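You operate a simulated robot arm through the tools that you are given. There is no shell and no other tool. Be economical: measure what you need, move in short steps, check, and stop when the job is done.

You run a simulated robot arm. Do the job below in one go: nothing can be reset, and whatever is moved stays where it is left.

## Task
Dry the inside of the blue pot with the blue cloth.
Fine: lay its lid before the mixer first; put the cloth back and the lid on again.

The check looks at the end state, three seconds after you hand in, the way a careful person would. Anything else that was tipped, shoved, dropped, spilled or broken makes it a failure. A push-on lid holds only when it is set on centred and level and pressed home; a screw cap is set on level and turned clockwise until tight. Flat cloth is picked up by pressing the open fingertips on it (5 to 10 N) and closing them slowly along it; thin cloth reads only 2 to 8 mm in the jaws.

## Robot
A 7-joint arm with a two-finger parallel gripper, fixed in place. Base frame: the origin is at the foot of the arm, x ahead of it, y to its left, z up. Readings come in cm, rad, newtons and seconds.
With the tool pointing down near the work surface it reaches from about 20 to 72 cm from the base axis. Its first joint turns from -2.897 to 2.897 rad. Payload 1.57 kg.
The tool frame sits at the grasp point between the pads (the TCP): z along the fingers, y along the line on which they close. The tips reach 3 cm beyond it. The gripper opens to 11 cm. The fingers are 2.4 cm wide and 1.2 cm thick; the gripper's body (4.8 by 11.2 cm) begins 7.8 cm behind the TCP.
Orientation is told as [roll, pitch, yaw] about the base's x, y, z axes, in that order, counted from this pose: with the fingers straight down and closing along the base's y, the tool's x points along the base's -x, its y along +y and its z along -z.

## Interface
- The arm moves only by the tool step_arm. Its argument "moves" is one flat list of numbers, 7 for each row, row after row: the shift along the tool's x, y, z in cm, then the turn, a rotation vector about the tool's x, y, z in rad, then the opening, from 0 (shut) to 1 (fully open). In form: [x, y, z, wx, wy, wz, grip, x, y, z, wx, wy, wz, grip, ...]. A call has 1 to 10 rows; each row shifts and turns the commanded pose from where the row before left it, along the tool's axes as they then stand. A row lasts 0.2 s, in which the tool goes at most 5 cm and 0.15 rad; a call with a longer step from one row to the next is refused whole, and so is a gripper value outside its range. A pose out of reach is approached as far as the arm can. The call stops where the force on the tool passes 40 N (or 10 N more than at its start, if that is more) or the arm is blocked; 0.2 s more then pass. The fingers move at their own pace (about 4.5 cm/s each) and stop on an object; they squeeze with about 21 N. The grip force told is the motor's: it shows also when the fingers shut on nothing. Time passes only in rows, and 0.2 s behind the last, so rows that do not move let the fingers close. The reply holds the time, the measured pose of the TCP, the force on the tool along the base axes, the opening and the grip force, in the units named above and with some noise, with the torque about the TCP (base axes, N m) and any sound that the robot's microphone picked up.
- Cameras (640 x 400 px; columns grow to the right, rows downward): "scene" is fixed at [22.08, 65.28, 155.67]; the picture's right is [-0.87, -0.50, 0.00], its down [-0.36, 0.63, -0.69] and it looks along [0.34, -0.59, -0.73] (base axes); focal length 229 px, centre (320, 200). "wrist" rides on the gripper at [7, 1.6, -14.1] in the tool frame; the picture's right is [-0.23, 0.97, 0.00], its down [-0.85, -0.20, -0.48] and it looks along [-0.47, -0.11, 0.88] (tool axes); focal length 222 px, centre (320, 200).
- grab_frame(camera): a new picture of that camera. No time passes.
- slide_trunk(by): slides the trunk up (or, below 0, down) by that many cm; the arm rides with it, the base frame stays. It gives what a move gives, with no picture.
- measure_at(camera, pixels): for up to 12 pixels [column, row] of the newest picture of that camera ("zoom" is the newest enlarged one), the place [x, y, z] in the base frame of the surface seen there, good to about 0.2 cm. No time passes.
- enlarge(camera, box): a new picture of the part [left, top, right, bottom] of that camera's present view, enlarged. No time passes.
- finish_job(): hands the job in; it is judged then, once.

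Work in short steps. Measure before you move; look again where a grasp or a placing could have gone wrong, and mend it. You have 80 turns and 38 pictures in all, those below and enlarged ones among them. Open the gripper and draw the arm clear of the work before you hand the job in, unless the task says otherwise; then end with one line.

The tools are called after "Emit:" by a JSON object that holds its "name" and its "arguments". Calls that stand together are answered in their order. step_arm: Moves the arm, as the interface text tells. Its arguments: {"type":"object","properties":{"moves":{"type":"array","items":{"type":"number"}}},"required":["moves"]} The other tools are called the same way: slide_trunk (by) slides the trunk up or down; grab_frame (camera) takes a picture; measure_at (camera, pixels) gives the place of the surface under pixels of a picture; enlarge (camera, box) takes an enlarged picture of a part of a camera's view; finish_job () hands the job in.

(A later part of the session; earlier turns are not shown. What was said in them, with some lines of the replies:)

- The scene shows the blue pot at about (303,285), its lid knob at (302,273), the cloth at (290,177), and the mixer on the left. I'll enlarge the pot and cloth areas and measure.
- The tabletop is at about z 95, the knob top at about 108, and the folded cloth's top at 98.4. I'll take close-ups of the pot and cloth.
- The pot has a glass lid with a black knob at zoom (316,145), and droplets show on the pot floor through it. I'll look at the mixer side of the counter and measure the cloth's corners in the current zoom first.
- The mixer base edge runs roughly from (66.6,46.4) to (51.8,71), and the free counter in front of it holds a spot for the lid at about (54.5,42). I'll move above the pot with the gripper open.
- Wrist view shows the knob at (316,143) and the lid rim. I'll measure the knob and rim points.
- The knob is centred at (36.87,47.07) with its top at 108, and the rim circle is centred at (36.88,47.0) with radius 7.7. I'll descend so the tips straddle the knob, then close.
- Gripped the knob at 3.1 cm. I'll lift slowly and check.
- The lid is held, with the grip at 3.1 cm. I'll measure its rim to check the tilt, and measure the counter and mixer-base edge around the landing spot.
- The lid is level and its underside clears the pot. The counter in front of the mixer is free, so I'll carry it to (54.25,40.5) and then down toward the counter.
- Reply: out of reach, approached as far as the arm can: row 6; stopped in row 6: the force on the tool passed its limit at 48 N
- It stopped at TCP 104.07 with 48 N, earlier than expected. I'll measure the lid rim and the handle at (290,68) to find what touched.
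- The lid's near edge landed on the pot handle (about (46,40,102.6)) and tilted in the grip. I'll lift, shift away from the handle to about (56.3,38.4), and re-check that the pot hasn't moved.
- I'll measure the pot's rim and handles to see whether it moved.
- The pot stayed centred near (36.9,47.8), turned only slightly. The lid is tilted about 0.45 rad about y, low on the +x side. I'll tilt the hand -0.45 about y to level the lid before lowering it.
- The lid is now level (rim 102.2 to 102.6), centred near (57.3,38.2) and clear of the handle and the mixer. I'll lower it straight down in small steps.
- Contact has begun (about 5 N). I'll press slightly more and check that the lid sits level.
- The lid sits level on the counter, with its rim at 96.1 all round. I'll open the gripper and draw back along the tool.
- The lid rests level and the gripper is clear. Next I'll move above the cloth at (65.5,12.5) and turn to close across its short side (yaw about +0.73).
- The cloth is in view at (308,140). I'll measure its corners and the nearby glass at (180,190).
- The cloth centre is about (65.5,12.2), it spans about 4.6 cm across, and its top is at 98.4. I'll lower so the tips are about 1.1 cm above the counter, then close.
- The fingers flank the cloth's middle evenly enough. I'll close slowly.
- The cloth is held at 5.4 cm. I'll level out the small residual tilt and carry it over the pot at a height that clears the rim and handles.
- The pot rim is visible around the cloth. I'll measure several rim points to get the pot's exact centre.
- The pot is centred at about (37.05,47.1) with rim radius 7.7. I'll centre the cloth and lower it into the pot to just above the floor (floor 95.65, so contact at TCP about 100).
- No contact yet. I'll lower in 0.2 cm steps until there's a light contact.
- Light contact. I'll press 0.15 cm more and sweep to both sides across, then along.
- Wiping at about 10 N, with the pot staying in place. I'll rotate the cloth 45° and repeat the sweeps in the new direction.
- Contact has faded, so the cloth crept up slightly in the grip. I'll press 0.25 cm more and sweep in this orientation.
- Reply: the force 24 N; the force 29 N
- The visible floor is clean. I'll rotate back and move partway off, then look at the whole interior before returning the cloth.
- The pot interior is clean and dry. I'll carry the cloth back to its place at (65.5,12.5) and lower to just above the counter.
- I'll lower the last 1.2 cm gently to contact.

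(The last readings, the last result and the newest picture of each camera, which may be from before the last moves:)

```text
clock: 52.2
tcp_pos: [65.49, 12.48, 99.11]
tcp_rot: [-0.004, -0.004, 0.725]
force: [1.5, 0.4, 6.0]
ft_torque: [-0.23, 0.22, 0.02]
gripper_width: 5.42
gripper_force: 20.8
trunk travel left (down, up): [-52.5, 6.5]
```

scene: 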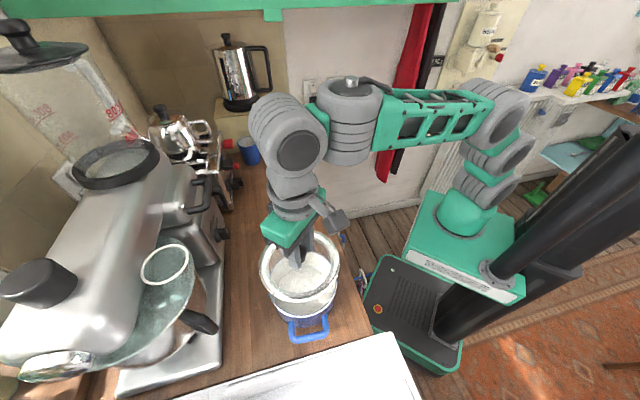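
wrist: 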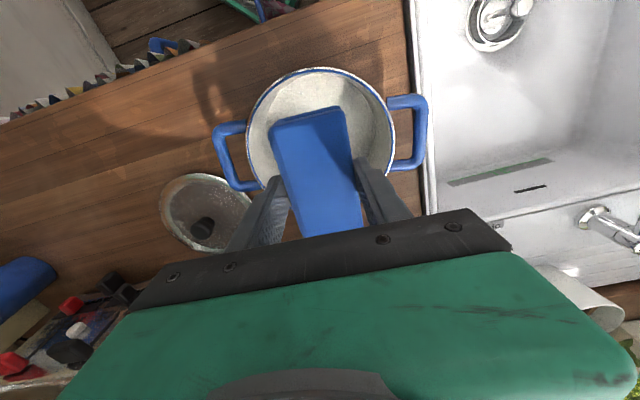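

The cloth touches the counter (about 6 N). I'll release it slowly and rise.

Emit:
{"name": "step_arm", "arguments": {"moves": [0, 0, 0, 0, 0, 0, 0.55, 0, 0, 0, 0, 0, 0, 0.65, 0, 0, 0, 0, 0, 0, 0.75, 0, 0, 0, 0, 0, 0, 0.75, 0, 0, -2, 0, 0, 0, 0.75, 0, 0, -4, 0, 0, 0, 0.8, 0, 0, -4, 0, 0, 0, 0.8]}}

Emit:
{"name": "grab_frame", "arguments": {"camera": "wrist"}}

```text
clock: 53.8
tcp_pos: [65.63, 12.49, 109.04]
tcp_rot: [0.001, 0.001, 0.727]
force: [-0.1, -0.5, 0.6]
ft_torque: [-0.01, 0.01, 0.01]
gripper_width: 8.78
gripper_force: 0.1
trunk travel left (down, up): [-52.5, 6.5]
```

```text
12 pictures are left
```

wrist: 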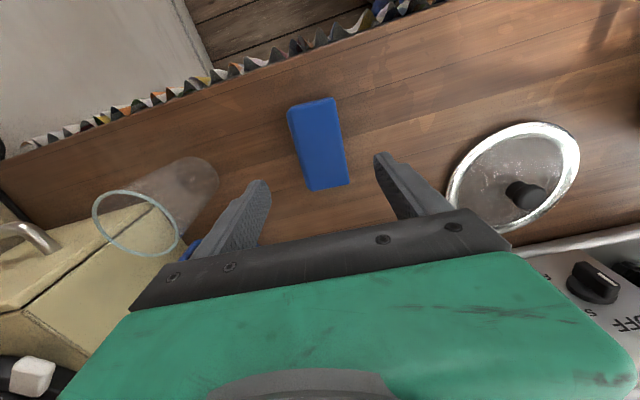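

The cloth is back in place. I'll turn the hand back to yaw 0 and go to a viewing pose near the lid.

Emit:
{"name": "step_arm", "arguments": {"moves": [0, 0, -1, 0, 0, 0.145, 0.8, 0, 0, -1, 0, 0, 0.145, 0.8, 0, 0, 0, 0, 0, 0.145, 0.8, 0, 0, 0, 0, 0, 0.145, 0.8, 0, 0, 0, 0, 0, 0.147, 0.8, 2.6, 4.2, -0.5, 0, 0, 0, 0.8, 2.6, 4.2, -0.5, 0, 0, 0, 0.8, 2.6, 4.2, -0.5, 0, 0, 0, 0.8, 2.6, 4.2, -0.5, 0, 0, 0, 0.8, 2.6, 4.2, -0.5, 0, 0, 0, 0.8]}}

Emit:
{"name": "step_arm", "arguments": {"moves": [0, 4.3, 0, 0, 0, 0, 0.8, 0, 0, 0, 0, 0, 0, 0.8]}}

Emit:
{"name": "grab_frame", "arguments": {"camera": "wrist"}}

```text
clock: 56.0
tcp_pos: [52.29, 33.23, 113.56]
tcp_rot: [0.0, -0.001, 0.001]
force: [-0.4, -0.3, -0.1]
ft_torque: [-0.02, -0.01, 0.01]
gripper_width: 8.79
gripper_force: 0.1
trunk travel left (down, up): [-52.5, 6.5]
```

```text
clock: 56.6
tcp_pos: [52.26, 37.54, 113.62]
tcp_rot: [-0.002, -0.002, -0.001]
force: [-0.6, -0.1, 0.4]
ft_torque: [-0.03, -0.02, 0.01]
gripper_width: 8.81
gripper_force: 0.1
trunk travel left (down, up): [-52.5, 6.5]
```

```text
11 pictures are left
```

wrist: 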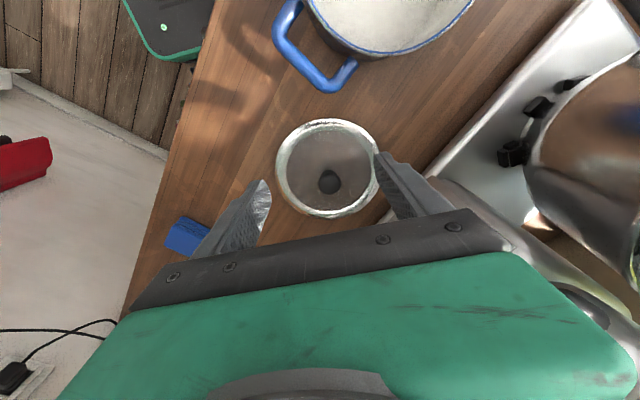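

The lid knob is at (328,182). I'll measure the knob and the lid rim.

Emit:
{"name": "measure_at", "arguments": {"camera": "wrist", "pixels": [[328, 182], [328, 175], [322, 183], [334, 182], [328, 190], [279, 165], [376, 165], [328, 122], [328, 213], [295, 130], [360, 130], [290, 200]]}}

```text
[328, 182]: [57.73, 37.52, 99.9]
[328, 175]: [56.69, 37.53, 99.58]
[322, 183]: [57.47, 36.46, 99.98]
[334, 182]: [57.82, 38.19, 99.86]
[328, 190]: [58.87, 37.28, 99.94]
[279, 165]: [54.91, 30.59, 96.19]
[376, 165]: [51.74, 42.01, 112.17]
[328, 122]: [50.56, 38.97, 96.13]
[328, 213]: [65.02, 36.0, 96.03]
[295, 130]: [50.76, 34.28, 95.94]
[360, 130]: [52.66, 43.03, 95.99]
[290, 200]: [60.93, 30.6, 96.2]
```

The knob is centred at (57.8,37.5) with its top at 99.95. I'll move over it and lower to TCP 100.7.

Emit:
{"name": "step_arm", "arguments": {"moves": [-2.8, 0, 2, 0, 0, 0, 0.6, -2.75, 0, 3, 0, 0, 0, 0.5, 0, 0, 3, 0, 0, 0, 0.5, 0, 0, 2.5, 0, 0, 0, 0.5, 0, 0, 0, 0, 0, 0, 0.5]}}

```text
clock: 57.8
tcp_pos: [57.99, 37.6, 102.96]
tcp_rot: [0.0, -0.002, 0.0]
force: [0.9, 0.3, -0.5]
ft_torque: [0.0, -0.02, -0.01]
gripper_width: 5.49
gripper_force: 0.2
trunk travel left (down, up): [-52.5, 6.5]
```

On target. I'll lower the last 2.3 cm and close on the knob.

Emit:
{"name": "step_arm", "arguments": {"moves": [0.15, -0.05, 1.2, 0, 0, 0, 0.5, 0, 0, 0.7, 0, 0, 0, 0.5, 0, 0, 0.4, 0, 0, 0, 0.5, 0, 0, 0, 0, 0, 0, 0.35, 0, 0, 0, 0, 0, 0, 0.25, 0, 0, 0, 0, 0, 0, 0.15, 0, 0, 0, 0, 0, 0, 0.05, 0, 0, 0, 0, 0, 0, 0]}}

Emit:
{"name": "step_arm", "arguments": {"moves": [0, 0, -0.7, 0, 0, 0, 0, 0, 0, -1.5, 0, 0, 0, 0, 0, 0, -3, 0, 0, 0, 0, 0, 0, -3, 0, 0, 0, 0, 0, 0, -3, 0, 0, 0, 0, 0, 0, 0, 0, 0, 0, 0]}}

Emit:
{"name": "grab_frame", "arguments": {"camera": "wrist"}}

Emit:
{"name": "measure_at", "arguments": {"camera": "wrist", "pixels": [[235, 150], [407, 150], [320, 76], [260, 93], [385, 93], [245, 187], [395, 190], [320, 170]]}}

```text
clock: 59.6
tcp_pos: [57.77, 37.61, 100.71]
tcp_rot: [0.0, -0.002, 0.0]
force: [-0.9, 0.2, -0.9]
ft_torque: [0.01, 0.0, 0.05]
gripper_width: 3.06
gripper_force: 21.4
trunk travel left (down, up): [-52.5, 6.5]
```

```text
clock: 61.0
tcp_pos: [58.11, 37.61, 111.89]
tcp_rot: [0.0, -0.001, 0.0]
force: [-0.4, 0.0, -2.2]
ft_torque: [0.0, -0.01, 0.01]
gripper_width: 3.08
gripper_force: 21.3
trunk travel left (down, up): [-52.5, 6.5]
```

```text
10 pictures are left
```

wrist: 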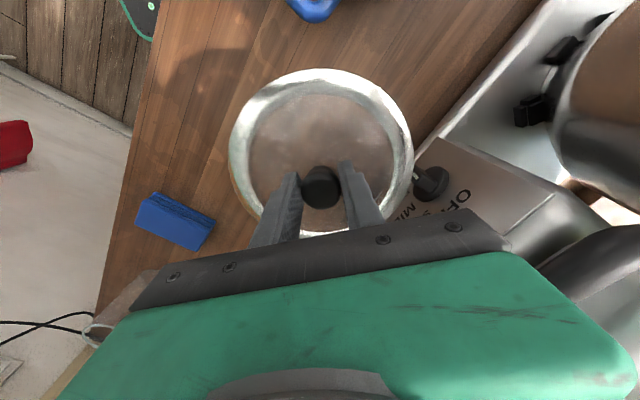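

```text
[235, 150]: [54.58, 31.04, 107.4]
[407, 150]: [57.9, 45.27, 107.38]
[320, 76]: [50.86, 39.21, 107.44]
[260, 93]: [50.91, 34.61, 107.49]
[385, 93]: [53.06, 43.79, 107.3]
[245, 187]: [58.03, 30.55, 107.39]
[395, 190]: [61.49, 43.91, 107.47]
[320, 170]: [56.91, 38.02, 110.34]
```

The lid is held level (rim 107.3 to 107.5). I'll carry it up and over the pot centre at (37.05,47.05).

Emit:
{"name": "step_arm", "arguments": {"moves": [3.5, 0.5, -1.2, 0, 0, 0, 0, 3.5, 1.5, -1.2, 0, 0, 0, 0, 3.5, 1.8, -1.2, 0, 0, 0, 0, 3.5, 1.8, -0.6, 0, 0, 0, 0, 3.5, 1.9, 0, 0, 0, 0, 0, 3.5, 1.95, 0, 0, 0, 0, 0, 0, 0, 0, 0, 0, 0, 0]}}

Emit:
{"name": "grab_frame", "arguments": {"camera": "wrist"}}

Emit:
{"name": "measure_at", "arguments": {"camera": "wrist", "pixels": [[235, 150], [407, 150], [320, 76], [260, 93], [385, 93], [245, 187], [395, 190]]}}

```text
clock: 62.6
tcp_pos: [37.05, 47.27, 115.81]
tcp_rot: [0.0, -0.002, 0.0]
force: [-0.3, 0.6, -1.3]
ft_torque: [0.02, 0.0, 0.01]
gripper_width: 3.07
gripper_force: 20.9
trunk travel left (down, up): [-52.5, 6.5]
```

```text
9 pictures are left
```

wrist: 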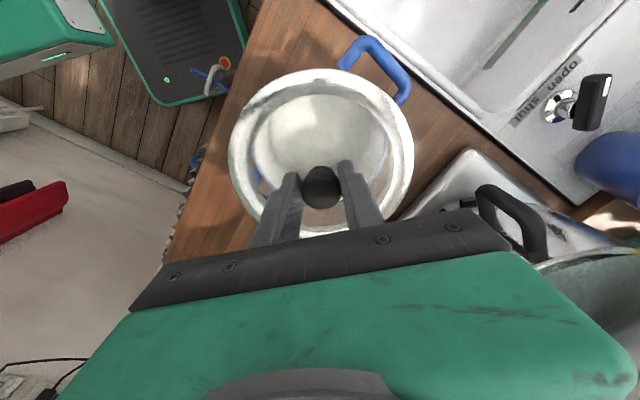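

```text
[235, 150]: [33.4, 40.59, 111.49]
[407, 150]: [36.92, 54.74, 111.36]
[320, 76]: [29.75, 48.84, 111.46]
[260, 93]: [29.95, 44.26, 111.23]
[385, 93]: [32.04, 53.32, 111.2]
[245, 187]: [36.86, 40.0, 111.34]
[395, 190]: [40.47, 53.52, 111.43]
```

The lid is level above the pot. I'll re-measure the pot's rim in the last enlarged scene picture (taken after wiping) to get the pot's current centre.

Emit:
{"name": "measure_at", "arguments": {"camera": "zoom", "pixels": [[196, 180], [212, 128], [255, 78], [315, 60], [372, 74], [420, 115], [440, 170], [432, 215], [400, 260], [340, 292], [270, 290], [215, 235]]}}

```text
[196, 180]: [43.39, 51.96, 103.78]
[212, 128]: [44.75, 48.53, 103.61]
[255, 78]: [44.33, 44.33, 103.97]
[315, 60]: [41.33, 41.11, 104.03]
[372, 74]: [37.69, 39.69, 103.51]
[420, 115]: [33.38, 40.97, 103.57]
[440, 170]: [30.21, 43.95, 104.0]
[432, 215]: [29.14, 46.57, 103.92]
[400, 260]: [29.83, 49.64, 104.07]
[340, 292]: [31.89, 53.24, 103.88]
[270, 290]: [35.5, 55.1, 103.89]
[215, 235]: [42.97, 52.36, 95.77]
```

The pot centre comes out near (37.1,47.3) and the lid is right above it. The seated TCP should be about 108.65. I'll lower to about 109.5 and check alignment.

Emit:
{"name": "step_arm", "arguments": {"moves": [-0.1, 0, 2, 0, 0, 0, 0, 0, 0, 2.5, 0, 0, 0, 0, 0, 0, 1.2, 0, 0, 0, 0, 0, 0, 0.4, 0, 0, 0, 0, 0, 0, 0, 0, 0, 0, 0]}}

Emit:
{"name": "enlarge", "arguments": {"camera": "scene", "box": [255, 230, 351, 345]}}

```text
clock: 63.8
tcp_pos: [36.95, 47.12, 109.92]
tcp_rot: [-0.001, -0.001, 0.0]
force: [-0.6, 0.4, -2.1]
ft_torque: [0.01, 0.03, 0.03]
gripper_width: 3.08
gripper_force: 21.1
trunk travel left (down, up): [-52.5, 6.5]
```

```text
3.48 times, centred on (303, 288) of scene
```

zoom: 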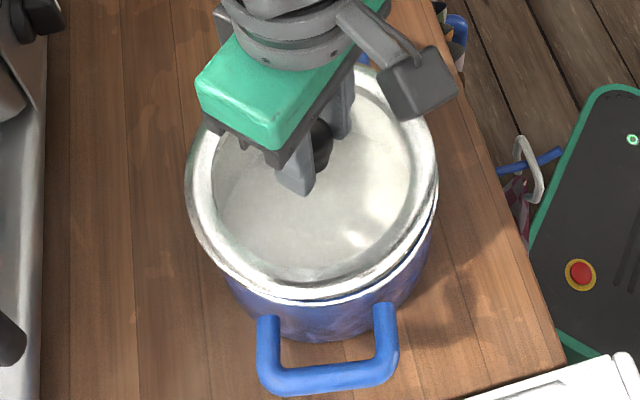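

The lid looks about centred over the rim. I'll lower in small steps and watch the force and height.

Emit:
{"name": "step_arm", "arguments": {"moves": [0, 0, 0.4, 0, 0, 0, 0, 0, 0, 0.3, 0, 0, 0, 0, 0, 0, 0.2, 0, 0, 0, 0, 0, 0, 0, 0, 0, 0, 0]}}

```text
clock: 64.8
tcp_pos: [36.87, 47.29, 108.97]
tcp_rot: [0.003, 0.0, 0.0]
force: [-2.9, -1.2, 0.9]
ft_torque: [0.03, -0.02, 0.03]
gripper_width: 3.05
gripper_force: 21.0
trunk travel left (down, up): [-52.5, 6.5]
```

A side force of (-2.9,-1.2) N says the lid sits slightly too far toward +x,+y. I'll shift 0.2 cm back and continue down.

Emit:
{"name": "step_arm", "arguments": {"moves": [0.17, -0.1, 0, 0, 0, 0, 0, 0, 0, 0.15, 0, 0, 0, 0, 0, 0, 0.15, 0, 0, 0, 0, 0, 0, 0, 0, 0, 0, 0]}}

```text
clock: 65.8
tcp_pos: [36.8, 47.2, 108.72]
tcp_rot: [0.0, -0.002, -0.002]
force: [-3.4, 0.7, 0.2]
ft_torque: [-0.04, -0.01, 0.01]
gripper_width: 3.03
gripper_force: 20.8
trunk travel left (down, up): [-52.5, 6.5]
```

Emit:
{"name": "step_arm", "arguments": {"moves": [0.1, 0, 0, 0, 0, 0, 0, 0, 0, 0.15, 0, 0, 0, 0, 0, 0, 0.1, 0, 0, 0, 0, 0, 0, 0, 0, 0, 0, 0]}}

Emit:
{"name": "grab_frame", "arguments": {"camera": "wrist"}}

Emit:
{"name": "measure_at", "arguments": {"camera": "wrist", "pixels": [[235, 150], [407, 150], [320, 76], [260, 93], [385, 93], [245, 187], [395, 190]]}}

```text
clock: 66.8
tcp_pos: [36.69, 47.13, 108.59]
tcp_rot: [0.004, -0.005, 0.001]
force: [4.2, 3.3, 15.6]
ft_torque: [0.06, -0.11, 0.14]
gripper_width: 3.06
gripper_force: 20.7
trunk travel left (down, up): [-52.5, 6.5]
```

```text
7 pictures are left
```

wrist: 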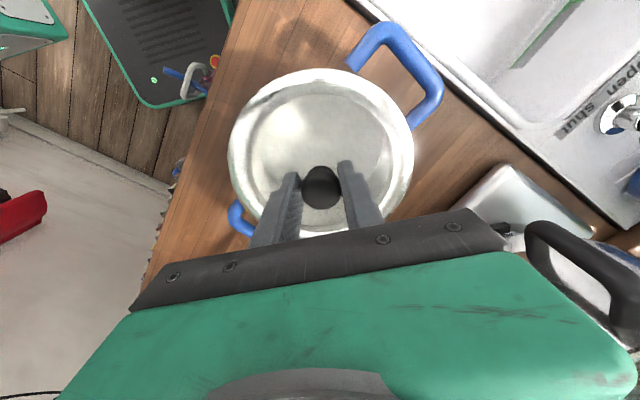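

```text
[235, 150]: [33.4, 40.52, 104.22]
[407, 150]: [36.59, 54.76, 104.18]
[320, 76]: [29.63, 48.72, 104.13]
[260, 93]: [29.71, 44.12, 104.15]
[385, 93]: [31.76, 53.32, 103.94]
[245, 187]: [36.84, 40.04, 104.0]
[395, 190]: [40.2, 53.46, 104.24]
```

The lid is seated level at z 104.1, the same as at the start, with about 15 N of contact. I'll release and rise straight up.

Emit:
{"name": "step_arm", "arguments": {"moves": [0, 0, 0, 0, 0, 0, 0.35, 0, 0, 0, 0, 0, 0, 0.5, 0, 0, 0, 0, 0, 0, 0.5, 0, 0, -2, 0, 0, 0, 0.5, 0, 0, -4, 0, 0, 0, 0.6, 0, 0, -4, 0, 0, 0, 0.8, 0, 0, -4, 0, 0, 0, 1, 0, -2, -3, 0, 0, 0, 1]}}

Emit:
{"name": "grab_frame", "arguments": {"camera": "wrist"}}

Emit:
{"name": "step_arm", "arguments": {"moves": [0, -4.8, 0, 0, 0, 0, 1, 0, -4.8, 0, 0, 0, 0, 1, 0, -4.8, 0, 0, 0, 0, 1, 0, -4.8, 0, 0, 0, 0, 1, 0, -4.8, 0, 0, 0, 0, 1, 0, -4.8, 0, 0, 0, 0, 1]}}

Emit:
{"name": "grab_frame", "arguments": {"camera": "scene"}}

Emit:
{"name": "enlarge", "arguments": {"camera": "scene", "box": [255, 230, 351, 345]}}

```text
clock: 68.6
tcp_pos: [36.86, 45.01, 125.56]
tcp_rot: [0.001, -0.001, 0.0]
force: [-0.5, -0.4, 0.6]
ft_torque: [0.0, -0.03, -0.03]
gripper_width: 10.99
gripper_force: 0.0
trunk travel left (down, up): [-52.5, 6.5]
```

```text
6 pictures are left
```

wrist: 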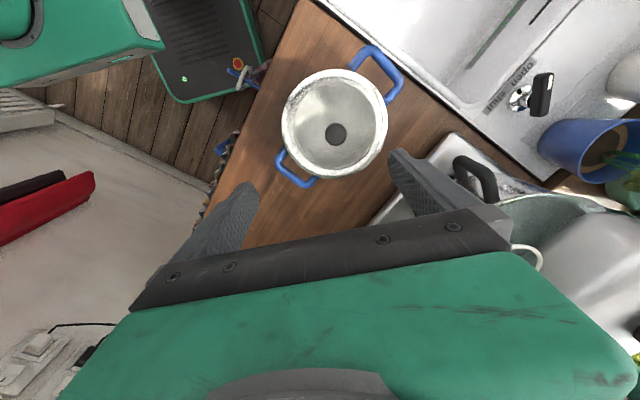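

```text
clock: 70.0
tcp_pos: [36.62, 16.02, 125.34]
tcp_rot: [0.004, -0.002, 0.002]
force: [-0.3, -0.4, 0.3]
ft_torque: [-0.01, 0.02, -0.02]
gripper_width: 11.03
gripper_force: 0.0
trunk travel left (down, up): [-52.5, 6.5]
```

```text
5 pictures are left
```

scene: 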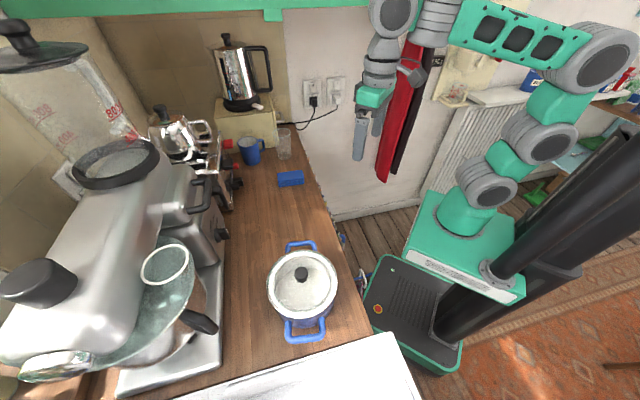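

```text
3.48 times, centred on (303, 288) of scene
```

zoom: 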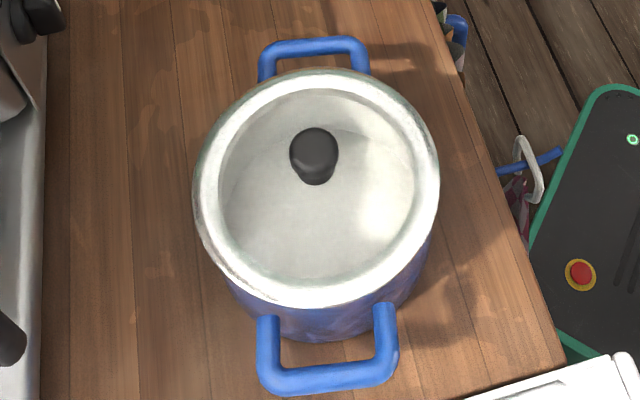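

The lid is seated and the cloth is back. I'll check the lid's level and the cloth's position.

Emit:
{"name": "measure_at", "arguments": {"camera": "scene", "pixels": [[279, 175], [302, 172], [303, 180], [280, 183], [290, 178], [290, 186]]}}

Emit:
{"name": "measure_at", "arguments": {"camera": "zoom", "pixels": [[203, 190], [430, 190], [315, 78], [312, 290], [240, 115], [395, 115], [395, 260], [235, 265]]}}

```text
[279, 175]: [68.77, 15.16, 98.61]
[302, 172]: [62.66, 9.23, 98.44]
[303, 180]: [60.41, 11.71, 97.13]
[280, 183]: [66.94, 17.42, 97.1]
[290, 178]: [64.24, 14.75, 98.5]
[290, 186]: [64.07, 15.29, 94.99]
```

```text
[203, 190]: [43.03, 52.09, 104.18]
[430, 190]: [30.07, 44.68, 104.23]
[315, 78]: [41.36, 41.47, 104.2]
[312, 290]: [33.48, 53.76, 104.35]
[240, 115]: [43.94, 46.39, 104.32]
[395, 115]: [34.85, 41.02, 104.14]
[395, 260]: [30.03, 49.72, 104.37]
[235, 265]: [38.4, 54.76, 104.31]
```

The lid is level (104.1 to 104.4) and the cloth is flat within about half a centimetre of where it started. The gripper is open and the arm is clear, so I'll hand in.

Emit:
{"name": "finish_job", "arguments": {}}

```text
The job is handed in.
```

I dried the inside of the blue pot; the cloth is back within about half a centimetre of where it was, and the lid is on again, level. While I was setting the lid down, it bumped a pot handle and turned the pot slightly.
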